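You operate a simulated robot arm through the tools that you are given. There is no shell and no other tool.

Carry out the task below with a simulated robot arm. There is one attempt and no reset: what you move stays moved.

## Task
Rewind the tape, wipe the oil patch and lay the foam sheet there.
Fine: wiping pad, then into the white tub. What is to be rubbed or washed off counts as gone when no trace of it is left.

Only the result counts: the job must be done as asked and must still hold three seconds after the hand-in. Knocking over, shifting, dropping, spilling or breaking anything else fails it. Flat cloth is picked up by pressing the open fingertips on it (5 to 10 N) and closing them slowly along it; thin cloth reads only 2 to 8 mm in the jaws.

## Robot
A 7-joint arm with a two-finger parallel gripper, fixed in place. Base frame: the origin is at the foot of the arm, x ahead of it, y to its left, z up; the work surface is at about z = 820. Lengths are in mm, angles in degrees, forces in N, time in s.
With the tool pointing down near the work surface it reaches from about 240 to 680 mm from the base axis. Its first joint turns from -66.0 to 66.0 degrees. Payload 2.4 kg.
Tool frame: the origin (TCP) lies between the finger pads and is the grasp point; the fingertips stand 30 mm ahead of it; z points along the fingers, y is the line along which they close. The gripper opens to 94 mm. The fingers are 28 mm wide and 10 mm thick; the gripper's body (50 by 96 mm) begins 55 mm behind the TCP.
Orientation is that of the tool frame in the base frame, as a unit quaternion [w, x, y, z]. With the fingers straight down and closing along the base's y, the tool's x points along the base's -x, its y along +y and its z along -z.

## Interface
- The arm moves only by the tool play_rows. Its argument "steps" is a list of rows, each an object of numbers (a shift or turn left out is 0, a gripper value left out holds the last): "jaw": the gripper command, from -1 (shut) to 1 (fully open), values between in proportion; "tx", "ty", "tz": the shift along the tool's x, y, z in mm; "ax", "ay", "az": the turn, a rotation vector about the tool's x, y, z in degrees. In form: [{"jaw": .., "tx": .., "ty": .., "tz": .., "ax": .., "ay": .., "az": ..}, ...]. A call has 1 to 20 rows; each row is the pose to reach, as a shift and turn from the pose commanded when the call began, along the tool's axes at that moment. Rows are played at 5 a second. More than 50 mm and 8.6 degrees between two rows, or a gripper value outside its range, and nothing of the call is played. A pose out of reach is approached as far as the arm can. The call stops where the force on the tool passes 40 N (or 10 N more than at its start, if that is more) or the arm is blocked; 0.2 s more then pass. Each finger travels about 153 mm/s and halts on what it meets, pressing with about 37 N; the grip force reading is that of the motor and also rises with nothing between the fingers. The clock runs only during rows and for 0.2 s after the last one: add rows that repeat a pose to give the fingers time. The reply holds the time, the measured pose of the TCP, the force on the tool along the base axes, the opening and the grip force, in the units named above and with some noise, with the torque about the TCP (base axes, N m) and any sound that the robot's microphone picked up.
- Cameras (640 x 400 px; columns grow to the right, rows downward): "scene" is fixed at [43.8, 501, 1452.9]; the picture's right is [-0.44, -0.90, 0.00], its down [-0.60, 0.30, -0.74] and it looks along [0.67, -0.33, -0.67] (base axes); focal length 234 px, centre (320, 200). "wrist" rides on the gripper at [76, 14, -103] in the tool frame; the picture's right is [-0.18, 0.98, 0.00], its down [-0.75, -0.14, -0.64] and it looks along [-0.63, -0.12, 0.77] (tool axes); focal length 243 px, centre (320, 200). There is no depth. A picture from a camera that has moved, and an enlarged one, comes with that camera's place and axes in the base frame and with its lens. The place of the scene camera against the robot may be out by one fixed shift of up to 25 mm in any direction.
- get_image(camera): a new picture of that camera. It takes no simulated time.
- inspect(camera, box): a new picture of the part [left, top, right, bottom] of that camera's present view, enlarged. It takes no simulated time.
- hand_in(): hands the job in; it is judged then, once.

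Places have to be worked out from the pictures, the camera data and where the tool is seen. Open the gripper and draw the arm clear of the work before you hand the job in, unless the task says otherwise.

The tools are called after "Emit:" as a command line: name --argument value ..., lists and objects as JSON in quotes. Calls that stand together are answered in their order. play_rows: Moves the arm, as the interface text tells. Its arguments: {"type":"object","properties":{"steps":{"type":"array","items":{"type":"object","properties":{"jaw":{"type":"number"},"tx":{"type":"number"},"ty":{"type":"number"},"tz":{"type":"number"},"ax":{"type":"number"},"ay":{"type":"number"},"az":{"type":"number"}}}}},"required":["steps"]} The other tools are called the same way: get_image (camera) takes a picture; inspect (camera, box) takes an enlarged picture of a part of a camera's view; hand_in () hands the job in.

At the start:

```text
t: 0.0
tool_pos: [389.5, 184.6, 1206.0]
tcp_rot: [0.0, 0.0, 1.0, 0.0]
wrist_force: [0.0, -0.3, 0.0]
ft_torque: [-0.02, 0.01, -0.01]
grip_width: 94.2
gripper_force: 0.0
```

scene: 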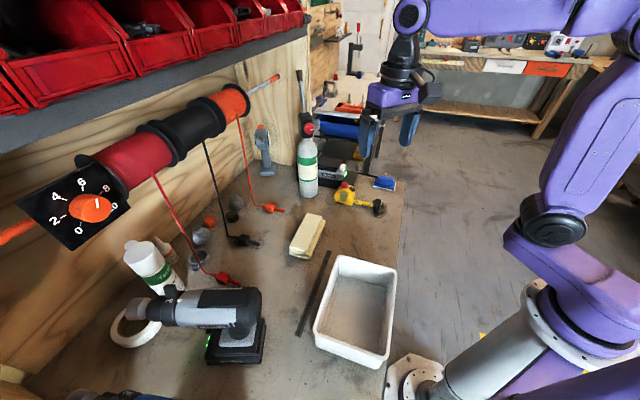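
wrist: 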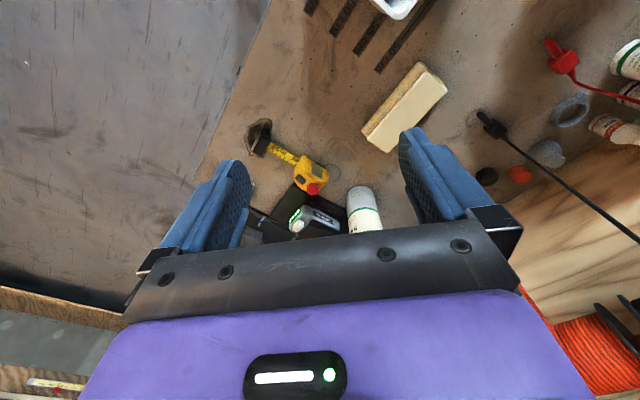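

The first pictures show a yellow tape measure with its blade pulled out, a sponge-like foam block, a white tub and a dark spot. I'll take enlarged views before moving anything.

Emit:
inspect --camera "scene" --box '[240, 110, 420, 260]'

Emit:
inspect --camera "wrist" --box '[220, 80, 460, 250]'

Emit:
inspect --camera "scene" --box '[80, 190, 420, 400]'

Emit:
inspect --camera "wrist" --box '[280, 0, 640, 200]'

```text
2.67 times, centred on (330, 185) of scene
camera zoom: at [43.8, 501.0, 1452.9], right [-0.44, -0.9, 0.0], down [-0.6, 0.3, -0.74], along [0.67, -0.33, -0.67], focal length 623 px, centre (293, 240)
```

zoom: 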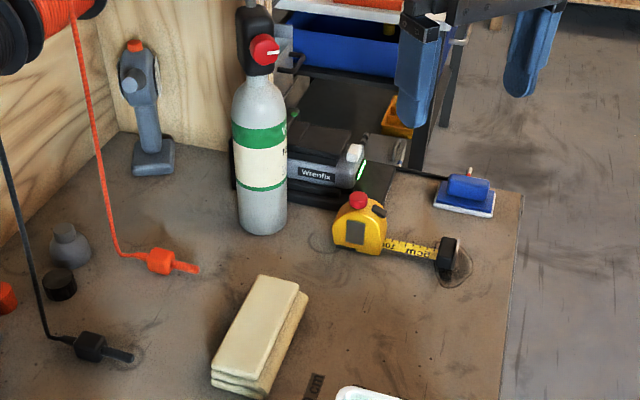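

```text
2.35 times, centred on (340, 165) of wrist
camera zoom: at [314.4, 200.0, 1307.4], right [0.18, 0.98, 0.0], down [0.75, -0.14, 0.64], along [0.63, -0.12, -0.77], focal length 571 px, centre (273, 282)
```

zoom: 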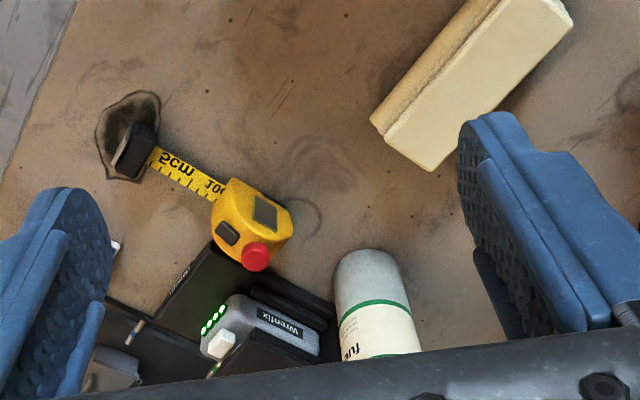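

```text
1.88 times, centred on (250, 295) of scene
camera zoom: at [43.8, 501.0, 1452.9], right [-0.44, -0.9, 0.0], down [-0.6, 0.3, -0.74], along [0.67, -0.33, -0.67], focal length 440 px, centre (452, 21)
```

zoom: 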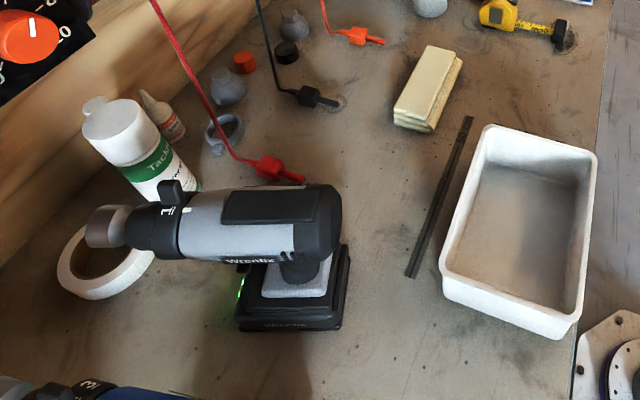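

```text
1.78 times, centred on (460, 100) of wrist
camera zoom: at [314.4, 200.0, 1307.4], right [0.18, 0.98, 0.0], down [0.75, -0.14, 0.64], along [0.63, -0.12, -0.77], focal length 431 px, centre (71, 378)
```

zoom: 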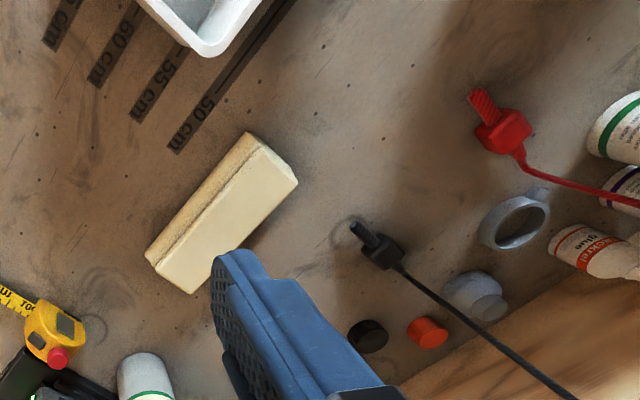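

The tape body looks to be near (618,119), its hook on the oil patch near (525,25), and the blue wiper near (647,-108). I'll move the open gripper above the patch for a closer look.

Emit:
play_rows --steps '[{"jaw": 1, "tx": -15, "ty": -20, "tz": 25}, {"tx": -32, "ty": -41, "tz": 50}, {"tx": -50, "ty": -62, "tz": 75}, {"tx": -67, "ty": -83, "tz": 100}, {"tx": -85, "ty": -104, "tz": 125}, {"tx": -102, "ty": -125, "tz": 150}, {"tx": -120, "ty": -145, "tz": 170}, {"tx": -140, "ty": -165, "tz": 190}, {"tx": -140, "ty": -165, "tz": 190}]'

Emit:
get_image --camera "wrist"

Emit:
get_image --camera "scene"

```text
t: 2.0
tool_pos: [530.3, 18.8, 1015.4]
tcp_rot: [0.0, 0.001, 1.0, 0.0]
wrist_force: [-0.9, 0.1, -0.1]
ft_torque: [0.02, -0.01, -0.01]
grip_width: 94.1
gripper_force: 0.1
```

```text
taken
camera wrist: at [454.4, 33.9, 1117.5], right [0.18, 0.98, 0.0], down [0.75, -0.14, 0.64], along [0.63, -0.12, -0.77], focal length 243 px, centre (320, 200)
```

wrist: 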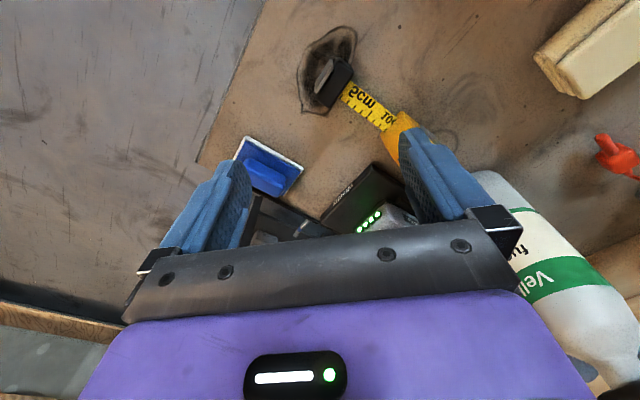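

```text
taken
```

scene: 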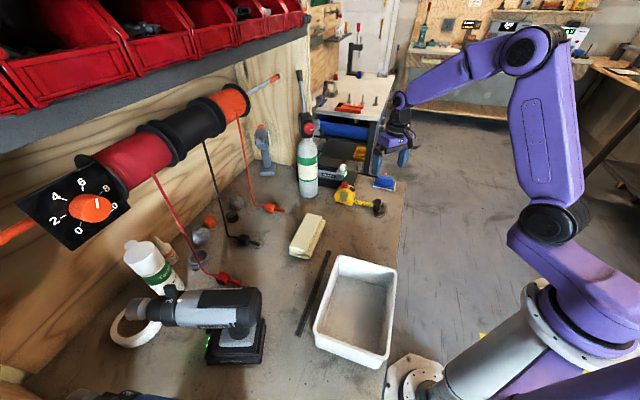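

The wiper pad, hook and patch are all visible now. I'll enlarge each to pin down its place and shape.

Emit:
inspect --camera "wrist" --box '[270, 10, 430, 110]'

Emit:
inspect --camera "wrist" --box '[200, 110, 360, 250]'

Emit:
inspect --camera "scene" --box '[310, 150, 420, 225]'

Emit:
inspect --camera "wrist" --box '[500, 0, 640, 110]'

```text
4.00 times, centred on (350, 60) of wrist
camera zoom: at [454.4, 33.9, 1117.5], right [0.18, 0.98, 0.0], down [0.75, -0.14, 0.64], along [0.63, -0.12, -0.77], focal length 970 px, centre (200, 760)
```

zoom: 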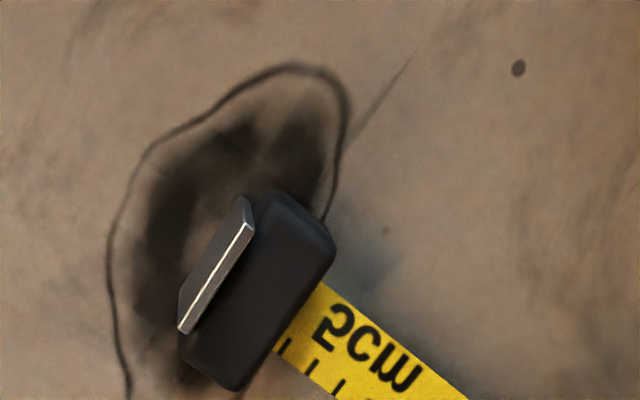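

```text
2.86 times, centred on (280, 180) of wrist
camera zoom: at [454.4, 33.9, 1117.5], right [0.18, 0.98, 0.0], down [0.75, -0.14, 0.64], along [0.63, -0.12, -0.77], focal length 693 px, centre (434, 257)
```

zoom: 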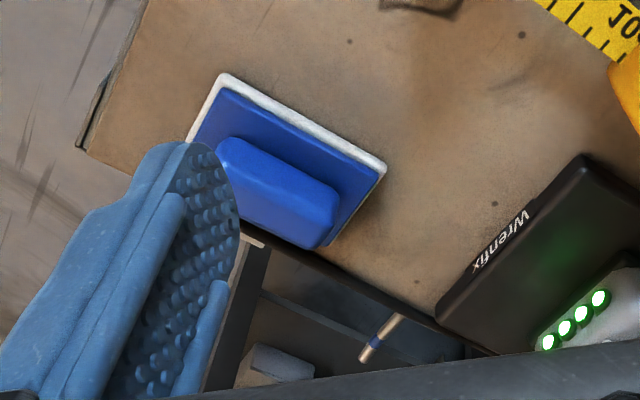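

```text
5.33 times, centred on (365, 188) of scene
camera zoom: at [43.9, 501.0, 1452.9], right [-0.44, -0.9, 0.0], down [-0.6, 0.3, -0.74], along [0.67, -0.33, -0.67], focal length 1247 px, centre (80, 267)
```

zoom: 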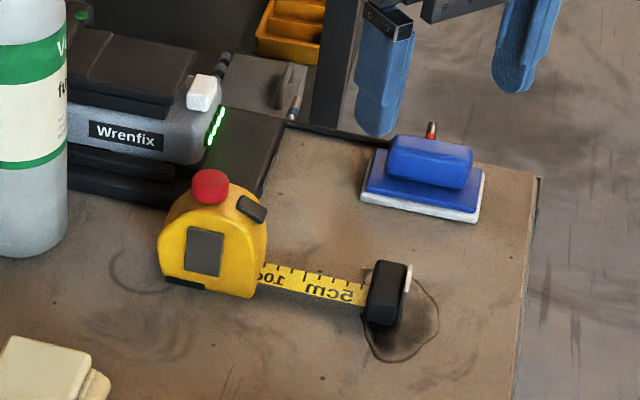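

```text
3.64 times, centred on (570, 55) of wrist
camera zoom: at [454.4, 33.9, 1117.5], right [0.18, 0.98, 0.0], down [0.75, -0.14, 0.64], along [0.63, -0.12, -0.77], focal length 882 px, centre (-589, 727)
```

zoom: 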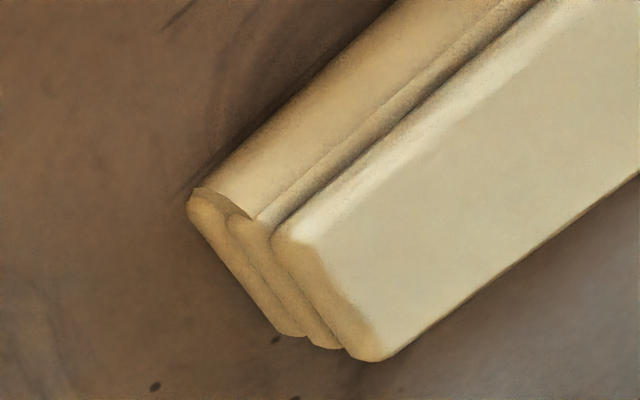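

The hook block sits at about (525,37), the wiper at about (620,-72) and the patch is centred near (522,30). Next I'll look at the tape body and its red button from directly above.

Emit:
play_rows --steps '[{"tx": -15, "ty": 25, "tz": 0}, {"tx": -30, "ty": 50, "tz": 0}, {"tx": -45, "ty": 75, "tz": 0}, {"tx": -60, "ty": 100, "tz": 0}, {"tx": -60, "ty": 100, "tz": 0}]'

Emit:
get_image --camera "wrist"

Emit:
inspect --camera "wrist" --box '[240, 40, 400, 200]'

```text
t: 3.2
tool_pos: [591.1, 119.5, 1015.6]
tcp_rot: [-0.001, 0.0, 1.0, 0.0]
wrist_force: [-1.3, 0.1, 0.6]
ft_torque: [0.01, -0.01, -0.01]
grip_width: 93.8
gripper_force: 0.1
```

```text
taken
camera wrist: at [514.3, 135.0, 1117.2], right [0.18, 0.98, 0.0], down [0.75, -0.14, 0.64], along [0.63, -0.12, -0.77], focal length 243 px, centre (320, 200)
```

wrist: 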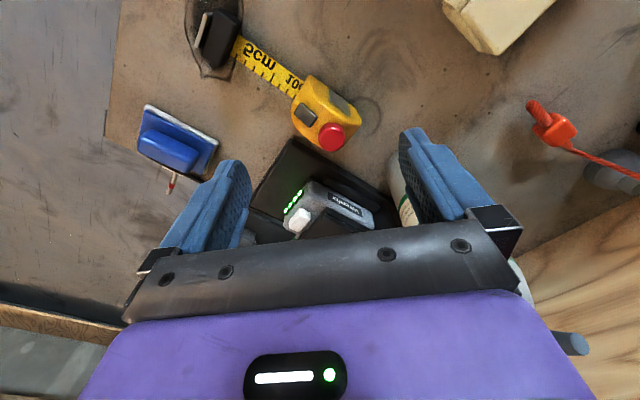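

```text
2.50 times, centred on (320, 120) of wrist
camera zoom: at [514.3, 135.0, 1117.2], right [0.18, 0.98, 0.0], down [0.75, -0.14, 0.64], along [0.63, -0.12, -0.77], focal length 606 px, centre (320, 400)
```

zoom: 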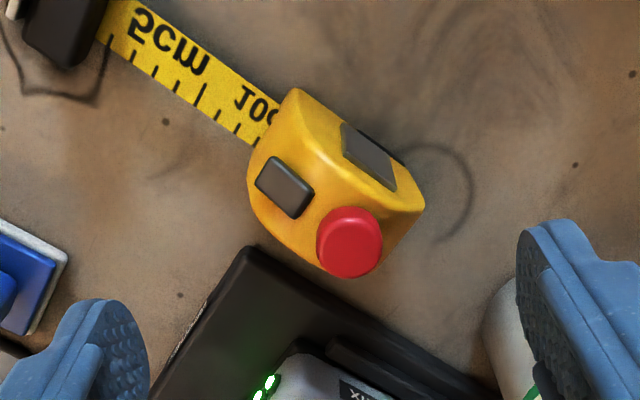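

The button centre is near (617,128) with its top at about z 890–905. I'll close the jaws and come in over it, stopping well above, to check the alignment.

Emit:
play_rows --steps '[{"jaw": -1, "tx": -10, "ty": 3, "tz": 0}, {"tx": -27, "ty": 8, "tz": 0}, {"tx": -27, "ty": 8, "tz": 25}, {"tx": -27, "ty": 8, "tz": 45}, {"tx": -27, "ty": 8, "tz": 45}]'

Emit:
get_image --camera "wrist"

Emit:
inspect --camera "wrist" --box '[240, 60, 400, 220]'

Emit:
inspect --camera "scene" --box '[290, 110, 420, 225]'

```text
t: 4.4
tool_pos: [617.2, 127.6, 969.5]
tcp_rot: [-0.001, 0.0, 1.0, -0.001]
wrist_force: [-1.0, 0.6, -0.6]
ft_torque: [-0.01, 0.01, 0.0]
grip_width: 0.0
gripper_force: 33.3
```

```text
taken
camera wrist: at [541.3, 142.7, 1072.1], right [0.18, 0.98, 0.0], down [0.75, -0.14, 0.64], along [0.63, -0.12, -0.77], focal length 243 px, centre (320, 200)
```

wrist: 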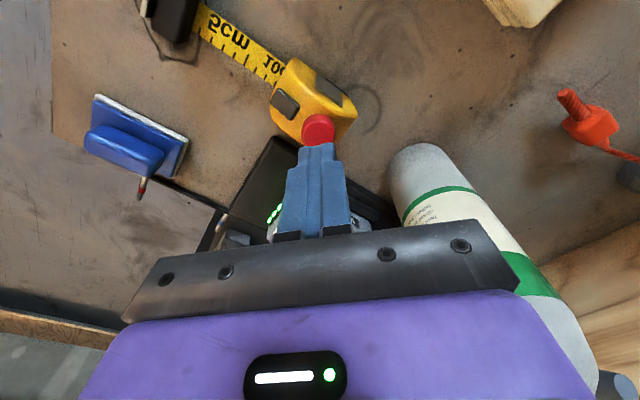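

```text
2.50 times, centred on (320, 140) of wrist
camera zoom: at [541.3, 142.7, 1072.1], right [0.18, 0.98, 0.0], down [0.75, -0.14, 0.64], along [0.63, -0.12, -0.77], focal length 606 px, centre (320, 350)
```

zoom: 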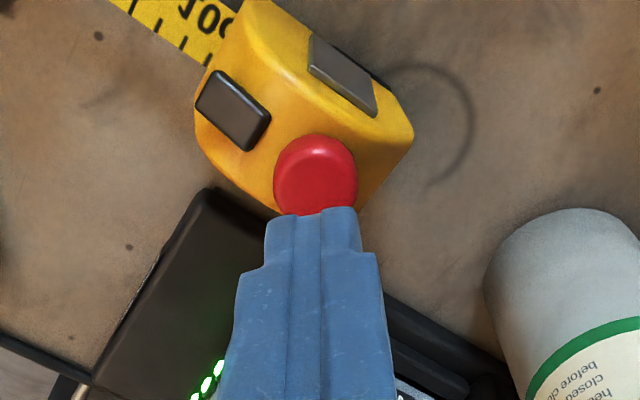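

```text
3.48 times, centred on (355, 168) of scene
camera zoom: at [43.8, 501.0, 1452.9], right [-0.44, -0.9, 0.0], down [-0.6, 0.3, -0.74], along [0.67, -0.33, -0.67], focal length 813 px, centre (198, 313)
```

zoom: 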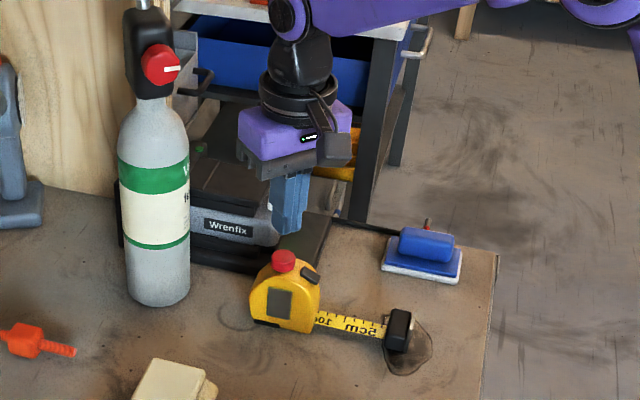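

Using the fingertip to calibrate the scene view, I put the button top at about (615,127.5,900), roughly 40 mm below the tips. I'll come down to just above it and check the force.

Emit:
play_rows --steps '[{"jaw": -1, "tx": 2, "ty": 0, "tz": 10}, {"tx": 2, "ty": 0, "tz": 20}, {"tx": 2, "ty": 0, "tz": 27}, {"tx": 2, "ty": 0, "tz": 30}, {"tx": 2, "ty": 0, "tz": 30}]'

Emit:
inspect --camera "wrist" --box '[240, 60, 400, 220]'

Emit:
inspect --camera "scene" --box '[310, 150, 420, 225]'

```text
t: 5.6
tool_pos: [615.8, 128.2, 940.7]
tcp_rot: [0.001, 0.0, 1.0, 0.0]
wrist_force: [-0.3, 0.3, -0.3]
ft_torque: [-0.03, -0.01, 0.0]
grip_width: 0.0
gripper_force: 32.9
```

```text
2.50 times, centred on (320, 140) of wrist
camera zoom: at [539.5, 142.8, 1041.8], right [0.18, 0.98, 0.0], down [0.75, -0.14, 0.64], along [0.63, -0.12, -0.77], focal length 606 px, centre (320, 350)
```

zoom: 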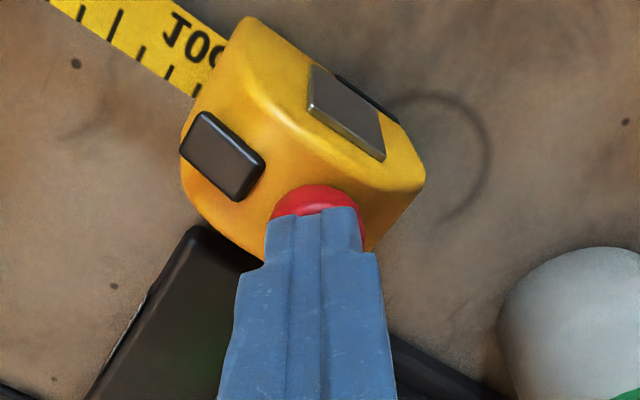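

```text
5.33 times, centred on (365, 188) of scene
camera zoom: at [43.8, 501.0, 1452.9], right [-0.44, -0.9, 0.0], down [-0.6, 0.3, -0.74], along [0.67, -0.33, -0.67], focal length 1247 px, centre (80, 267)
```

zoom: 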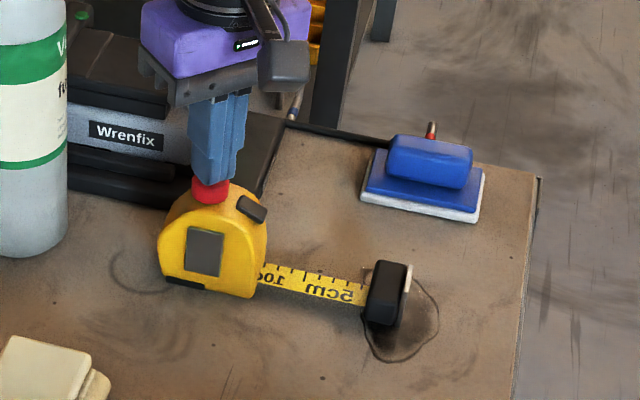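

The tips sit just above the button and are lined up with it. I'll press slowly in small steps and watch the force.

Emit:
play_rows --steps '[{"jaw": -1, "tz": 3}, {"tz": 5}, {"tz": 7}, {"tz": 9}, {"tz": 10}, {"tz": 10}]'

Emit:
inspect --camera "scene" --box '[310, 150, 420, 225]'

```text
t: 7.0
tool_pos: [615.6, 127.4, 932.1]
tcp_rot: [0.0, 0.0, 1.0, 0.0]
wrist_force: [0.4, -0.4, 2.6]
ft_torque: [-0.03, 0.06, -0.01]
grip_width: 0.0
gripper_force: 33.1
heard: click
```

```text
5.33 times, centred on (365, 188) of scene
camera zoom: at [43.8, 501.0, 1452.9], right [-0.44, -0.9, 0.0], down [-0.6, 0.3, -0.74], along [0.67, -0.33, -0.67], focal length 1247 px, centre (80, 267)
```

zoom: 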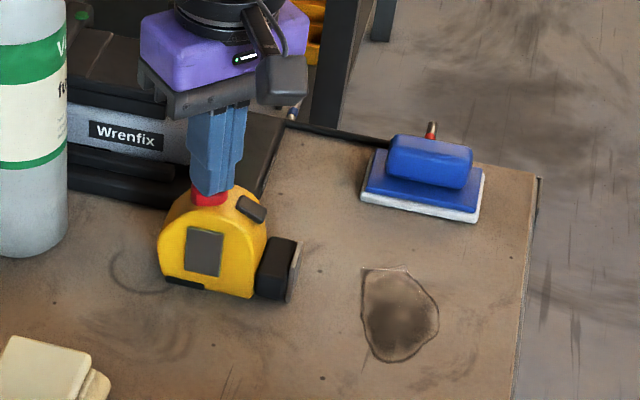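

It clicked and the blade has wound fully in, leaving the oil patch clear. I'll lift straight off the button and move over to the wiping pad.

Emit:
play_rows --steps '[{"jaw": -1, "tz": -5}, {"tz": -15}, {"tz": -40}, {"tz": -80}, {"tz": -90, "tx": 30, "ty": -30}, {"tz": -90, "tx": 50, "ty": -70}, {"tz": -90, "tx": 60, "ty": -115, "jaw": 1}, {"tz": -90, "tx": 60, "ty": -160}, {"tz": -90, "tx": 50, "ty": -200}, {"tz": -90, "tx": 50, "ty": -200}]'

Emit:
get_image --camera "wrist"

Emit:
get_image --camera "scene"

Emit:
inspect --camera "wrist" --box '[240, 0, 420, 150]'

```text
t: 9.2
tool_pos: [566.2, -73.8, 1021.7]
tcp_rot: [0.0, 0.0, 1.0, 0.0]
wrist_force: [-0.1, 0.2, -0.2]
ft_torque: [0.02, -0.01, 0.04]
grip_width: 94.2
gripper_force: 0.0
```

```text
taken
camera wrist: at [490.4, -58.8, 1123.0], right [0.18, 0.98, 0.0], down [0.75, -0.14, 0.64], along [0.63, -0.12, -0.77], focal length 243 px, centre (320, 200)
```

wrist: 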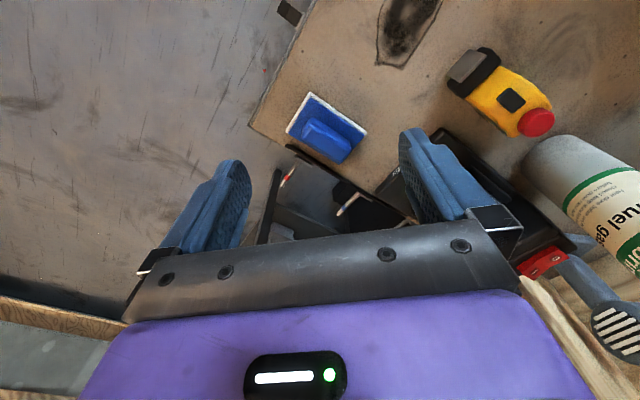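

```text
taken
```

scene: 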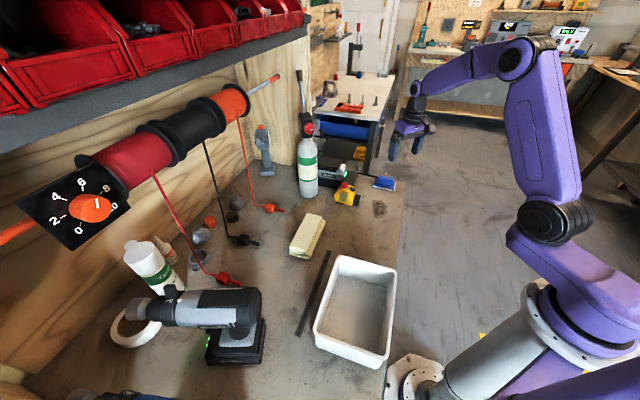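

```text
2.67 times, centred on (330, 75) of wrist
camera zoom: at [490.4, -58.8, 1123.0], right [0.18, 0.98, 0.0], down [0.75, -0.14, 0.64], along [0.63, -0.12, -0.77], focal length 647 px, centre (293, 533)
```

zoom: 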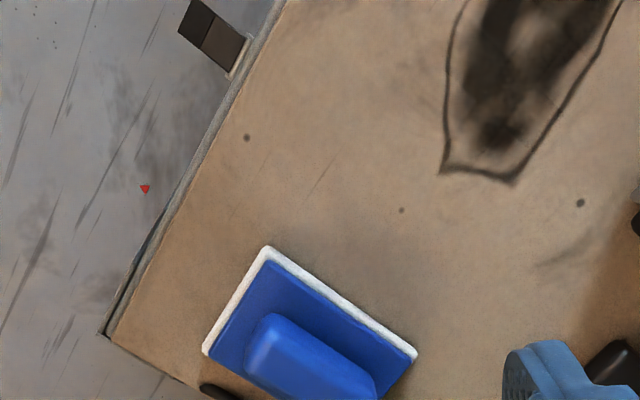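

The patch is clear and the pad's corners give a centre of about (623,-74) with its long side at 45° to the base axes. I'll turn the gripper 45° so it closes across the handle, and come in above the pad.

Emit:
play_rows --steps '[{"jaw": 1, "tx": -10, "az": -7.5, "tz": 10}, {"tx": -20, "az": -15, "tz": 20}, {"tx": -30, "az": -22.5, "tz": 30}, {"tx": -40, "az": -30, "tz": 40}, {"tx": -50, "az": -37.5, "tz": 50}, {"tx": -56.6, "az": -45, "tz": 60}, {"tx": -56.6, "az": -45, "tz": 60}]'

Emit:
get_image --camera "wrist"

Emit:
inspect --camera "wrist" --box '[240, 40, 400, 200]'

Emit:
inspect --camera "scene" --box '[310, 110, 440, 225]'

```text
t: 10.8
tool_pos: [623.2, -71.6, 960.2]
tcp_rot: [0.0, -0.384, 0.923, 0.0]
wrist_force: [0.4, -0.2, 0.6]
ft_torque: [0.01, -0.02, 0.0]
grip_width: 93.9
gripper_force: 0.0
```

```text
taken
camera wrist: at [558.7, -115.2, 1062.4], right [-0.57, 0.82, 0.0], down [0.63, 0.43, 0.64], along [0.53, 0.36, -0.77], focal length 243 px, centre (320, 200)
```

wrist: 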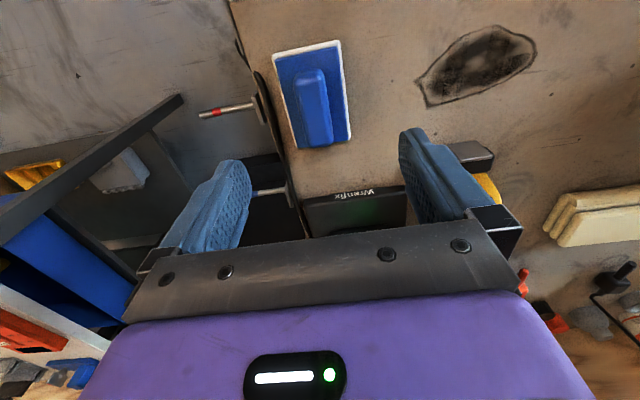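

```text
2.50 times, centred on (320, 120) of wrist
camera zoom: at [558.7, -115.2, 1062.4], right [-0.57, 0.82, 0.0], down [0.63, 0.43, 0.64], along [0.53, 0.36, -0.77], focal length 606 px, centre (320, 400)
```

zoom: 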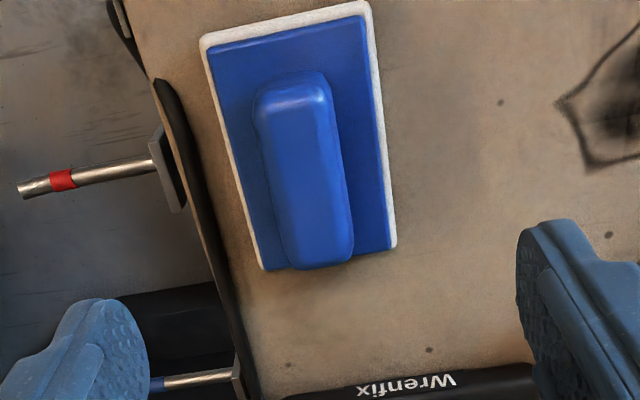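

```text
3.48 times, centred on (375, 168) of scene
camera zoom: at [43.8, 501.0, 1452.9], right [-0.44, -0.9, 0.0], down [-0.6, 0.3, -0.74], along [0.67, -0.33, -0.67], focal length 813 px, centre (129, 313)
```

zoom: 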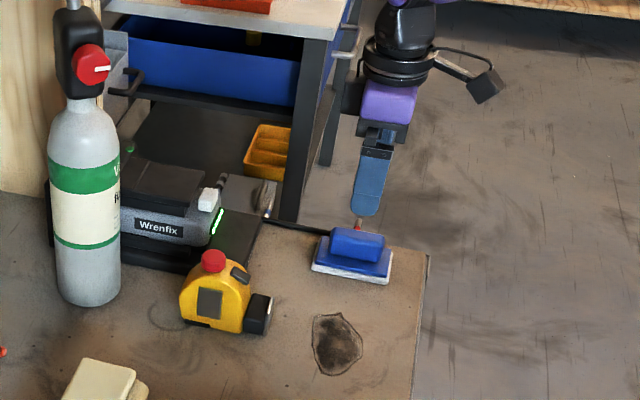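

The pad centre refines to about (623,-76), with the handle about 25 mm wide along the 45° line. I'll shift a few millimetres, set a medium opening and come down to just above the handle.

Emit:
play_rows --steps '[{"jaw": 0.1, "tx": 3, "ty": -2.8, "tz": 10}, {"tx": 3, "ty": -2.8, "tz": 25}, {"tx": 3, "ty": -2.8, "tz": 40}, {"tx": 3, "ty": -2.8, "tz": 55}, {"tx": 3, "ty": -2.8, "tz": 55}]'

Emit:
get_image --camera "wrist"

Emit:
inspect --camera "wrist" --box '[240, 60, 400, 220]'

Emit:
inspect --camera "scene" --box '[340, 150, 430, 210]'

```text
t: 12.0
tool_pos: [620.9, -76.4, 906.6]
tcp_rot: [0.0, -0.384, 0.924, 0.0]
wrist_force: [1.1, -0.7, 1.0]
ft_torque: [0.03, 0.0, 0.04]
grip_width: 51.5
gripper_force: 0.1
```

```text
taken
camera wrist: at [557.7, -119.6, 1007.3], right [-0.56, 0.83, 0.0], down [0.63, 0.43, 0.64], along [0.53, 0.36, -0.77], focal length 243 px, centre (320, 200)
```

wrist: 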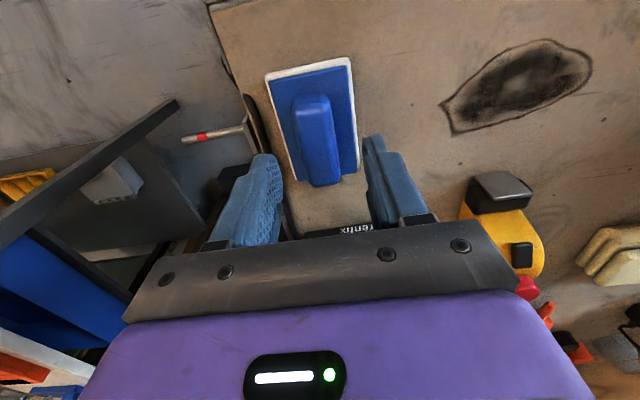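

```text
2.50 times, centred on (320, 140) of wrist
camera zoom: at [557.7, -119.6, 1007.3], right [-0.56, 0.83, 0.0], down [0.63, 0.43, 0.64], along [0.53, 0.36, -0.77], focal length 606 px, centre (320, 350)
```

zoom: 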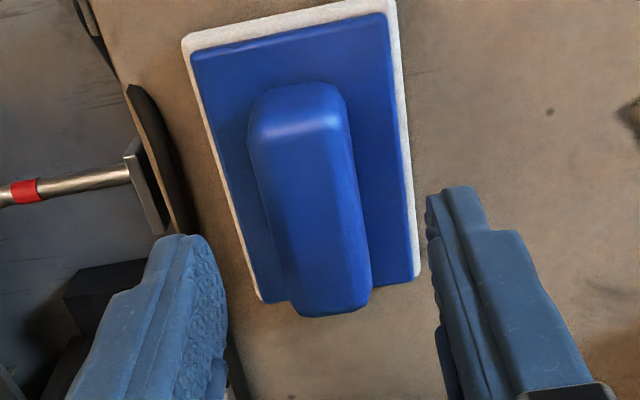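

```text
6.67 times, centred on (385, 180) of scene
camera zoom: at [43.8, 501.0, 1452.9], right [-0.44, -0.9, 0.0], down [-0.6, 0.3, -0.74], along [0.67, -0.33, -0.67], focal length 1558 px, centre (-113, 333)
```

zoom: 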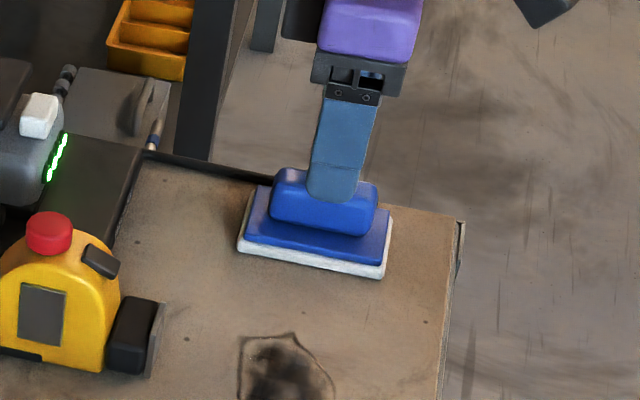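

The fingers straddle the handle to within about 1–2 mm, and the plate top looks to be near z 832. I'll narrow the jaws slightly and go down beside the handle in small steps.

Emit:
play_rows --steps '[{"jaw": -0.05, "tx": -2, "ty": -1.3, "tz": 10}, {"tx": -2, "ty": -1.3, "tz": 20}, {"tx": -2, "ty": -1.3, "tz": 28}, {"tx": -2, "ty": -1.3, "tz": 34}, {"tx": -2, "ty": -1.3, "tz": 38}, {"tx": -2, "ty": -1.3, "tz": 38}]'

Emit:
inspect --camera "scene" --box '[340, 150, 430, 210]'

Emit:
inspect --camera "wrist" --box '[240, 60, 400, 220]'

```text
t: 13.4
tool_pos: [625.6, -75.7, 868.7]
tcp_rot: [0.0, -0.383, 0.924, 0.0]
wrist_force: [0.6, 0.3, -0.5]
ft_torque: [0.01, 0.0, -0.02]
grip_width: 44.7
gripper_force: 0.0
```

```text
6.67 times, centred on (385, 180) of scene
camera zoom: at [43.8, 501.0, 1452.9], right [-0.44, -0.9, 0.0], down [-0.6, 0.3, -0.74], along [0.67, -0.33, -0.67], focal length 1558 px, centre (-113, 333)
```

zoom: 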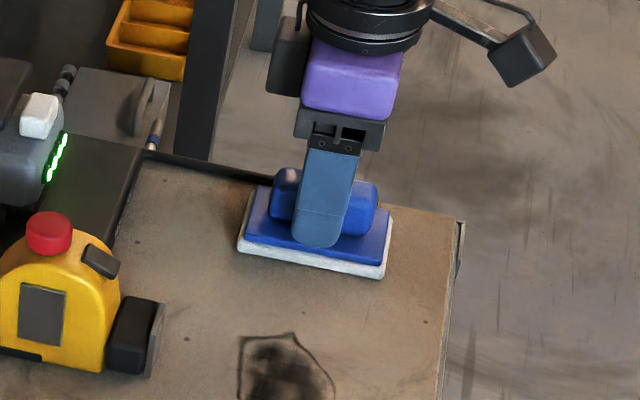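

```text
2.50 times, centred on (320, 140) of wrist
camera zoom: at [560.7, -118.8, 969.4], right [-0.56, 0.83, 0.0], down [0.63, 0.43, 0.64], along [0.53, 0.36, -0.77], focal length 606 px, centre (320, 350)
```

zoom: 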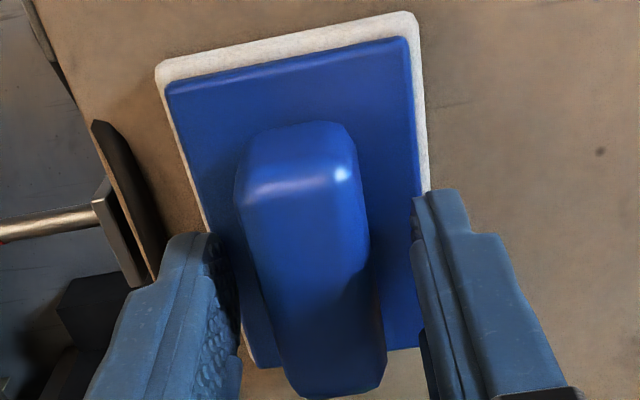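

The tips are at about z 839 with no contact yet. I'll feel down a couple of millimetres at a time.

Emit:
play_rows --steps '[{"tz": 1.5}, {"tz": 3}, {"tz": 4}, {"tz": 4}]'

```text
t: 14.4
tool_pos: [623.1, -75.8, 864.4]
tcp_rot: [0.0, -0.383, 0.924, 0.0]
wrist_force: [0.9, -0.2, 0.9]
ft_torque: [-0.03, -0.01, -0.02]
grip_width: 44.5
gripper_force: 0.2
```

Still no contact at tip height 834. I'll go a little further in 1 mm steps.

Emit:
play_rows --steps '[{"tz": 1}, {"tz": 2}, {"tz": 3}, {"tz": 3}]'

Emit:
inspect --camera "wrist" --box '[240, 60, 400, 220]'

Emit:
inspect --camera "scene" --box '[350, 160, 410, 200]'

```text
t: 15.4
tool_pos: [624.5, -75.7, 863.0]
tcp_rot: [0.002, -0.383, 0.924, -0.002]
wrist_force: [-10.1, 1.8, 36.3]
ft_torque: [0.09, 0.45, 0.04]
grip_width: 44.6
gripper_force: 0.1
```

```text
2.50 times, centred on (320, 140) of wrist
camera zoom: at [560.6, -118.8, 964.6], right [-0.56, 0.83, 0.0], down [0.63, 0.43, 0.64], along [0.53, 0.36, -0.76], focal length 606 px, centre (320, 350)
```

zoom: 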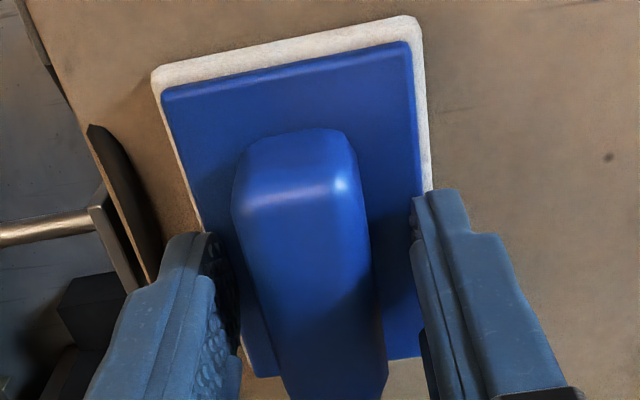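

```text
10.00 times, centred on (380, 180) of scene
camera zoom: at [42.9, 501.2, 1452.9], right [-0.44, -0.9, 0.0], down [-0.6, 0.3, -0.74], along [0.67, -0.33, -0.67], focal length 2337 px, centre (-280, 400)
```

zoom: 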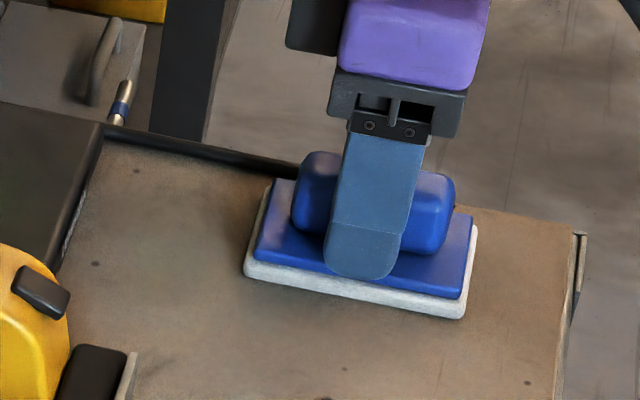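

The tips have landed on the plate at about z 833. I'll back off 4 mm and then close on the handle.

Emit:
play_rows --steps '[{"tz": -2}, {"tz": -4}, {"tz": -4, "jaw": -0.2}, {"tz": -4, "jaw": -0.35}, {"tz": -4, "jaw": -0.5}, {"tz": -4, "jaw": -0.7}, {"tz": -4, "jaw": -1}, {"tz": -4, "jaw": -1}, {"tz": -4, "jaw": -1}]'

Emit:
inspect --camera "wrist" --box '[240, 60, 400, 220]'

```text
t: 17.4
tool_pos: [623.9, -75.6, 865.2]
tcp_rot: [0.0, -0.382, 0.924, 0.001]
wrist_force: [0.1, 0.5, 0.2]
ft_torque: [0.04, 0.0, 0.0]
grip_width: 29.7
gripper_force: 36.6
```

```text
2.50 times, centred on (320, 140) of wrist
camera zoom: at [560.5, -118.7, 966.3], right [-0.56, 0.83, 0.0], down [0.63, 0.43, 0.64], along [0.53, 0.36, -0.77], focal length 606 px, centre (320, 350)
```

zoom: 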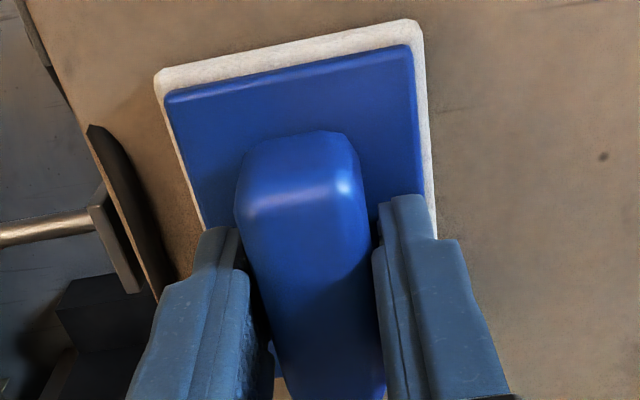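

The handle is gripped at 29.7 mm. I'll lift the pad straight up and check that it hangs squarely.

Emit:
play_rows --steps '[{"jaw": -1, "tz": -5}, {"tz": -15}, {"tz": -30}, {"tz": -40}, {"tz": -40}]'

Emit:
get_image --camera "wrist"

Emit:
inspect --camera "scene" --box '[310, 130, 430, 225]'

```text
t: 18.6
tool_pos: [624.6, -74.9, 904.1]
tcp_rot: [-0.001, -0.383, 0.924, 0.0]
wrist_force: [0.3, -0.5, -1.3]
ft_torque: [-0.01, 0.0, -0.03]
grip_width: 29.4
gripper_force: 37.3
```

```text
taken
camera wrist: at [560.3, -118.5, 1006.4], right [-0.56, 0.83, 0.0], down [0.63, 0.43, 0.64], along [0.53, 0.36, -0.77], focal length 243 px, centre (320, 200)
```

wrist: 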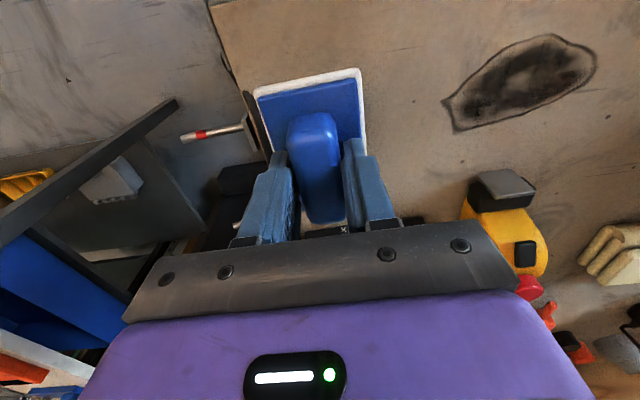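

```text
4.21 times, centred on (370, 178) of scene
camera zoom: at [43.8, 501.0, 1452.9], right [-0.44, -0.9, 0.0], down [-0.6, 0.3, -0.74], along [0.67, -0.33, -0.67], focal length 984 px, centre (110, 295)
```

zoom: 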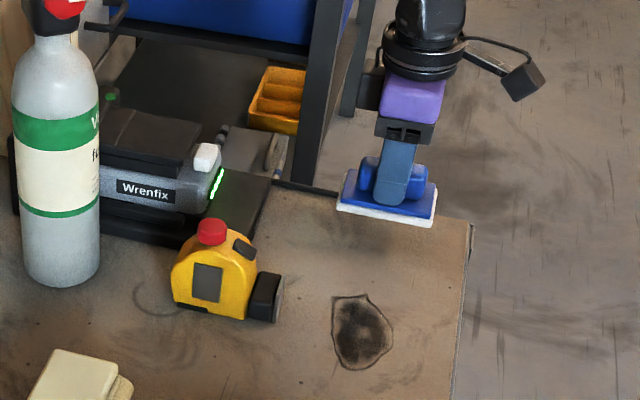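

The pad hangs square in the grip. I'll carry it along the tool's y to the near side of the patch and lower it to just above the table.

Emit:
play_rows --steps '[{"jaw": -1, "ty": 20, "tz": 0}, {"ty": 45, "tz": 0}, {"ty": 72, "tz": 0}, {"ty": 72, "tz": 15}, {"ty": 72, "tz": 28}, {"ty": 72, "tz": 34}, {"ty": 72, "tz": 34}]'

Emit:
get_image --camera "wrist"

Emit:
inspect --camera "scene" --box '[310, 130, 430, 225]'

```text
t: 20.2
tool_pos: [572.5, -25.3, 872.0]
tcp_rot: [0.001, -0.383, 0.924, 0.0]
wrist_force: [-0.7, -0.5, -0.1]
ft_torque: [-0.01, 0.03, 0.02]
grip_width: 29.6
gripper_force: 36.5
```

```text
taken
camera wrist: at [509.6, -67.6, 972.6], right [-0.56, 0.83, 0.0], down [0.63, 0.43, 0.64], along [0.53, 0.36, -0.77], focal length 243 px, centre (320, 200)
```

wrist: 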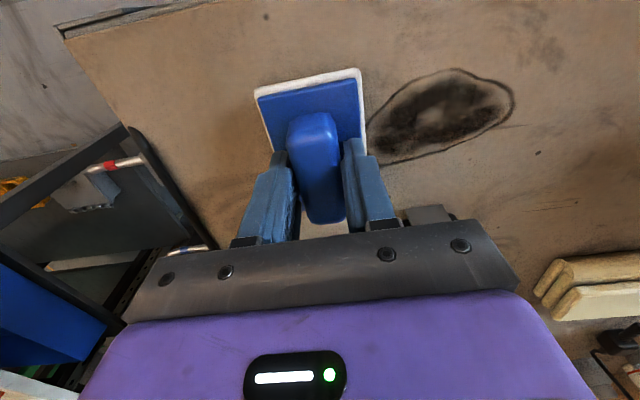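

```text
4.21 times, centred on (370, 178) of scene
camera zoom: at [43.8, 501.0, 1452.9], right [-0.44, -0.9, 0.0], down [-0.6, 0.3, -0.74], along [0.67, -0.33, -0.67], focal length 984 px, centre (110, 295)
```

zoom: 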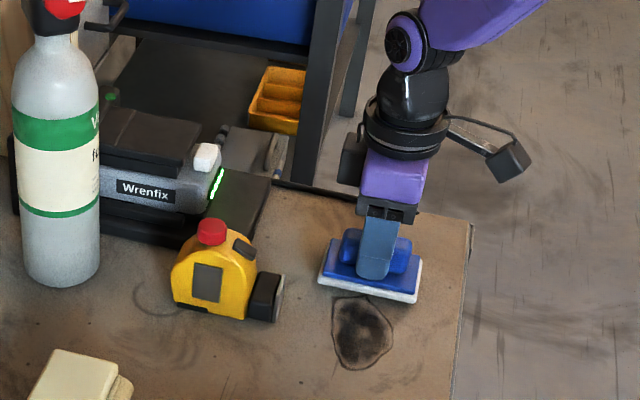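

The pad spans the patch's full width, with about 12 mm to spare at one end and 17 mm at the other. I'll lower it gently onto the table and read the force.

Emit:
play_rows --steps '[{"jaw": -1, "tz": 3}, {"tz": 5}, {"tz": 6.5}, {"tz": 7}, {"tz": 7}]'

```text
t: 21.4
tool_pos: [573.2, -24.3, 864.3]
tcp_rot: [0.0, -0.382, 0.924, 0.0]
wrist_force: [-0.4, 0.4, 0.9]
ft_torque: [-0.03, 0.07, -0.04]
grip_width: 29.5
gripper_force: 36.9
```

The pad is only just touching at about 1 N. I'll press down slightly further.

Emit:
play_rows --steps '[{"tz": 0.5}, {"tz": 1}, {"tz": 1.4}, {"tz": 1.4}]'

```text
t: 22.4
tool_pos: [573.4, -24.7, 862.8]
tcp_rot: [0.001, -0.383, 0.924, -0.001]
wrist_force: [-8.0, -1.6, 30.2]
ft_torque: [-0.28, 0.48, 0.02]
grip_width: 29.4
gripper_force: 37.7
```

That gives 30 N, more than I want, so I'll ease off about 0.8 mm. Then I'll stroke slowly across the patch along the tool's y.

Emit:
play_rows --steps '[{"tz": -0.8}, {"tz": -0.8, "ty": 5}, {"tz": -0.8, "ty": 15}, {"tz": -0.8, "ty": 25}, {"tz": -0.8, "ty": 35}, {"tz": -0.8, "ty": 45}, {"tz": -0.8, "ty": 55}, {"tz": -0.8, "ty": 65}, {"tz": -0.8, "ty": 75}, {"tz": -0.8, "ty": 85}, {"tz": -0.8, "ty": 95}, {"tz": -0.8, "ty": 105}, {"tz": -0.8, "ty": 115}, {"tz": -0.8, "ty": 125}, {"tz": -0.8, "ty": 135}, {"tz": -0.8, "ty": 140}]'

Emit:
get_image --camera "wrist"

Emit:
inspect --camera "scene" --box '[310, 130, 430, 225]'

```text
t: 25.8
tool_pos: [473.9, 74.4, 863.5]
tcp_rot: [0.0, -0.382, 0.924, -0.001]
wrist_force: [4.5, -5.3, 11.4]
ft_torque: [-0.01, -0.12, -0.04]
grip_width: 29.3
gripper_force: 37.2
```

```text
taken
camera wrist: at [410.7, 31.4, 965.3], right [-0.56, 0.83, 0.0], down [0.63, 0.43, 0.64], along [0.53, 0.36, -0.77], focal length 243 px, centre (320, 200)
```

wrist: 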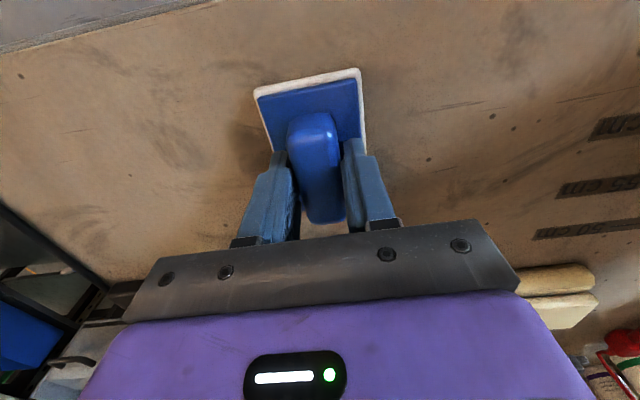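

```text
4.21 times, centred on (370, 178) of scene
camera zoom: at [43.8, 500.9, 1452.9], right [-0.44, -0.9, 0.0], down [-0.6, 0.3, -0.74], along [0.67, -0.33, -0.67], focal length 984 px, centre (110, 295)
```

zoom: 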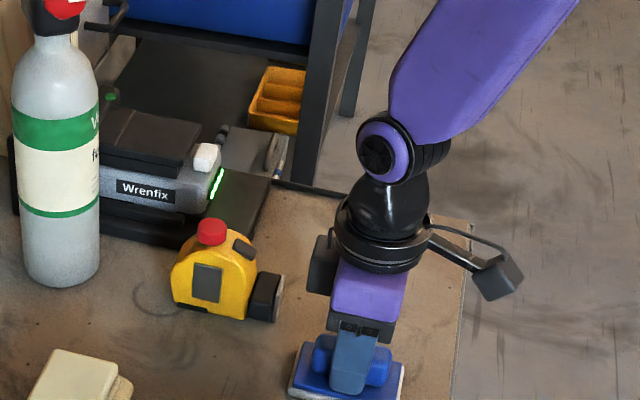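

Most of the oil came off in one stroke, with a force of about 11 N. I'll enlarge the wiped area to look for any trace.

Emit:
inspect --camera "wrist" --box '[60, 50, 270, 240]'

Emit:
inspect --camera "wrist" --box '[240, 20, 460, 200]'

```text
2.11 times, centred on (165, 145) of wrist
camera zoom: at [410.7, 31.4, 965.3], right [-0.56, 0.83, 0.0], down [0.63, 0.43, 0.64], along [0.53, 0.36, -0.77], focal length 511 px, centre (646, 316)
```

zoom: 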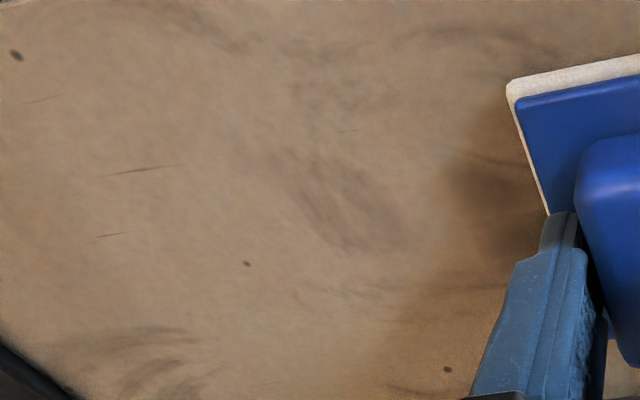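

```text
2.22 times, centred on (350, 110) of wrist
camera zoom: at [410.7, 31.4, 965.3], right [-0.56, 0.83, 0.0], down [0.63, 0.43, 0.64], along [0.53, 0.36, -0.77], focal length 539 px, centre (253, 400)
```

zoom: 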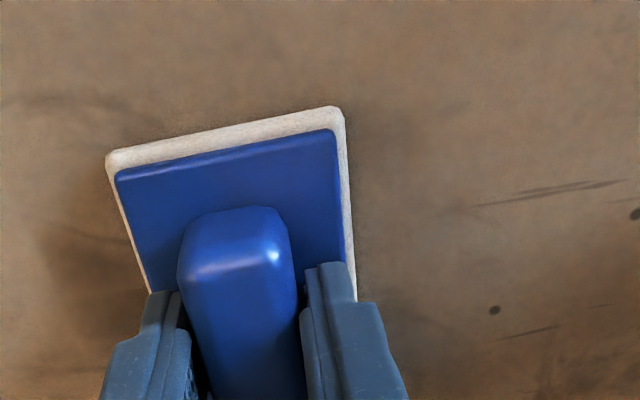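

There is no clear oil left, only faint marks that match the table's general grime. To be safe I'll wipe back over it, then again with sideways offsets.

Emit:
play_rows --steps '[{"tz": 0.2, "ty": -8}, {"tz": 0.2, "ty": -18}, {"tz": 0.2, "ty": -28}, {"tz": 0.2, "ty": -38}, {"tz": 0.2, "ty": -48}, {"tz": 0.2, "ty": -58}, {"tz": 0.2, "ty": -68}, {"tz": 0.2, "ty": -78}, {"tz": 0.2, "ty": -88}, {"tz": 0.2, "ty": -98}, {"tz": 0.2, "ty": -108}, {"tz": 0.2, "ty": -118}, {"tz": 0.2, "ty": -128}, {"tz": 0.2, "ty": -136}, {"tz": 0.2, "ty": -140}, {"tz": 0.2, "ty": -140, "tx": 4}, {"tz": 0.2, "ty": -140, "tx": 8}]'

Emit:
get_image --camera "wrist"

Emit:
inspect --camera "scene" --box '[310, 130, 430, 225]'

```text
t: 29.4
tool_pos: [569.0, -30.8, 863.4]
tcp_rot: [0.002, -0.383, 0.924, -0.001]
wrist_force: [8.4, 4.4, 15.8]
ft_torque: [-0.19, 0.15, 0.06]
grip_width: 29.6
gripper_force: 37.3
```

```text
taken
camera wrist: at [504.6, -74.1, 964.8], right [-0.56, 0.83, 0.0], down [0.63, 0.43, 0.65], along [0.53, 0.36, -0.76], focal length 243 px, centre (320, 200)
```

wrist: 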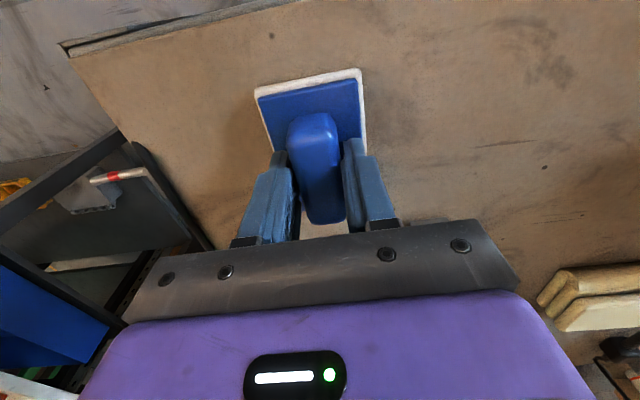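

```text
4.21 times, centred on (370, 178) of scene
camera zoom: at [43.8, 501.2, 1452.8], right [-0.44, -0.9, 0.0], down [-0.6, 0.3, -0.74], along [0.67, -0.33, -0.67], focal length 984 px, centre (110, 295)
```

zoom: 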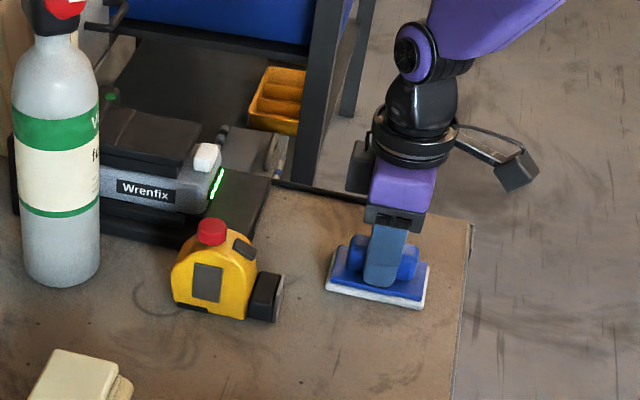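

The table looks clean in both views. I'll make two more strokes, one with an 8 mm offset to each side, so the edges are covered as well.

Emit:
play_rows --steps '[{"ty": 8}, {"ty": 20}, {"ty": 32}, {"ty": 44}, {"ty": 56}, {"ty": 68}, {"ty": 80}, {"ty": 92}, {"ty": 104}, {"ty": 116}, {"ty": 128}, {"ty": 140}, {"ty": 140, "tx": -5}, {"ty": 140, "tx": -10}, {"ty": 140, "tx": -16}]'

Emit:
play_rows --steps '[{"ty": -8}, {"ty": -20}, {"ty": -32}, {"ty": -44}, {"ty": -56}, {"ty": -68}, {"ty": -80}, {"ty": -92}, {"ty": -104}, {"ty": -116}, {"ty": -128}, {"ty": -140}, {"ty": -140}]'

```text
t: 32.2
tool_pos: [471.2, 69.1, 863.5]
tcp_rot: [-0.002, -0.38, 0.925, 0.0]
wrist_force: [-3.6, -1.6, 10.2]
ft_torque: [0.28, -0.23, 0.02]
grip_width: 29.4
gripper_force: 36.7
stopped in row 14: the force on the tool passed its limit at 43 N (the readings are from after the stop); the commanded pose is now the measured one
```

```text
t: 35.0
tool_pos: [567.8, -30.5, 864.2]
tcp_rot: [-0.002, -0.38, 0.925, 0.001]
wrist_force: [-5.5, 6.2, 20.0]
ft_torque: [0.11, -0.06, 0.03]
grip_width: 29.5
gripper_force: 37.1
```

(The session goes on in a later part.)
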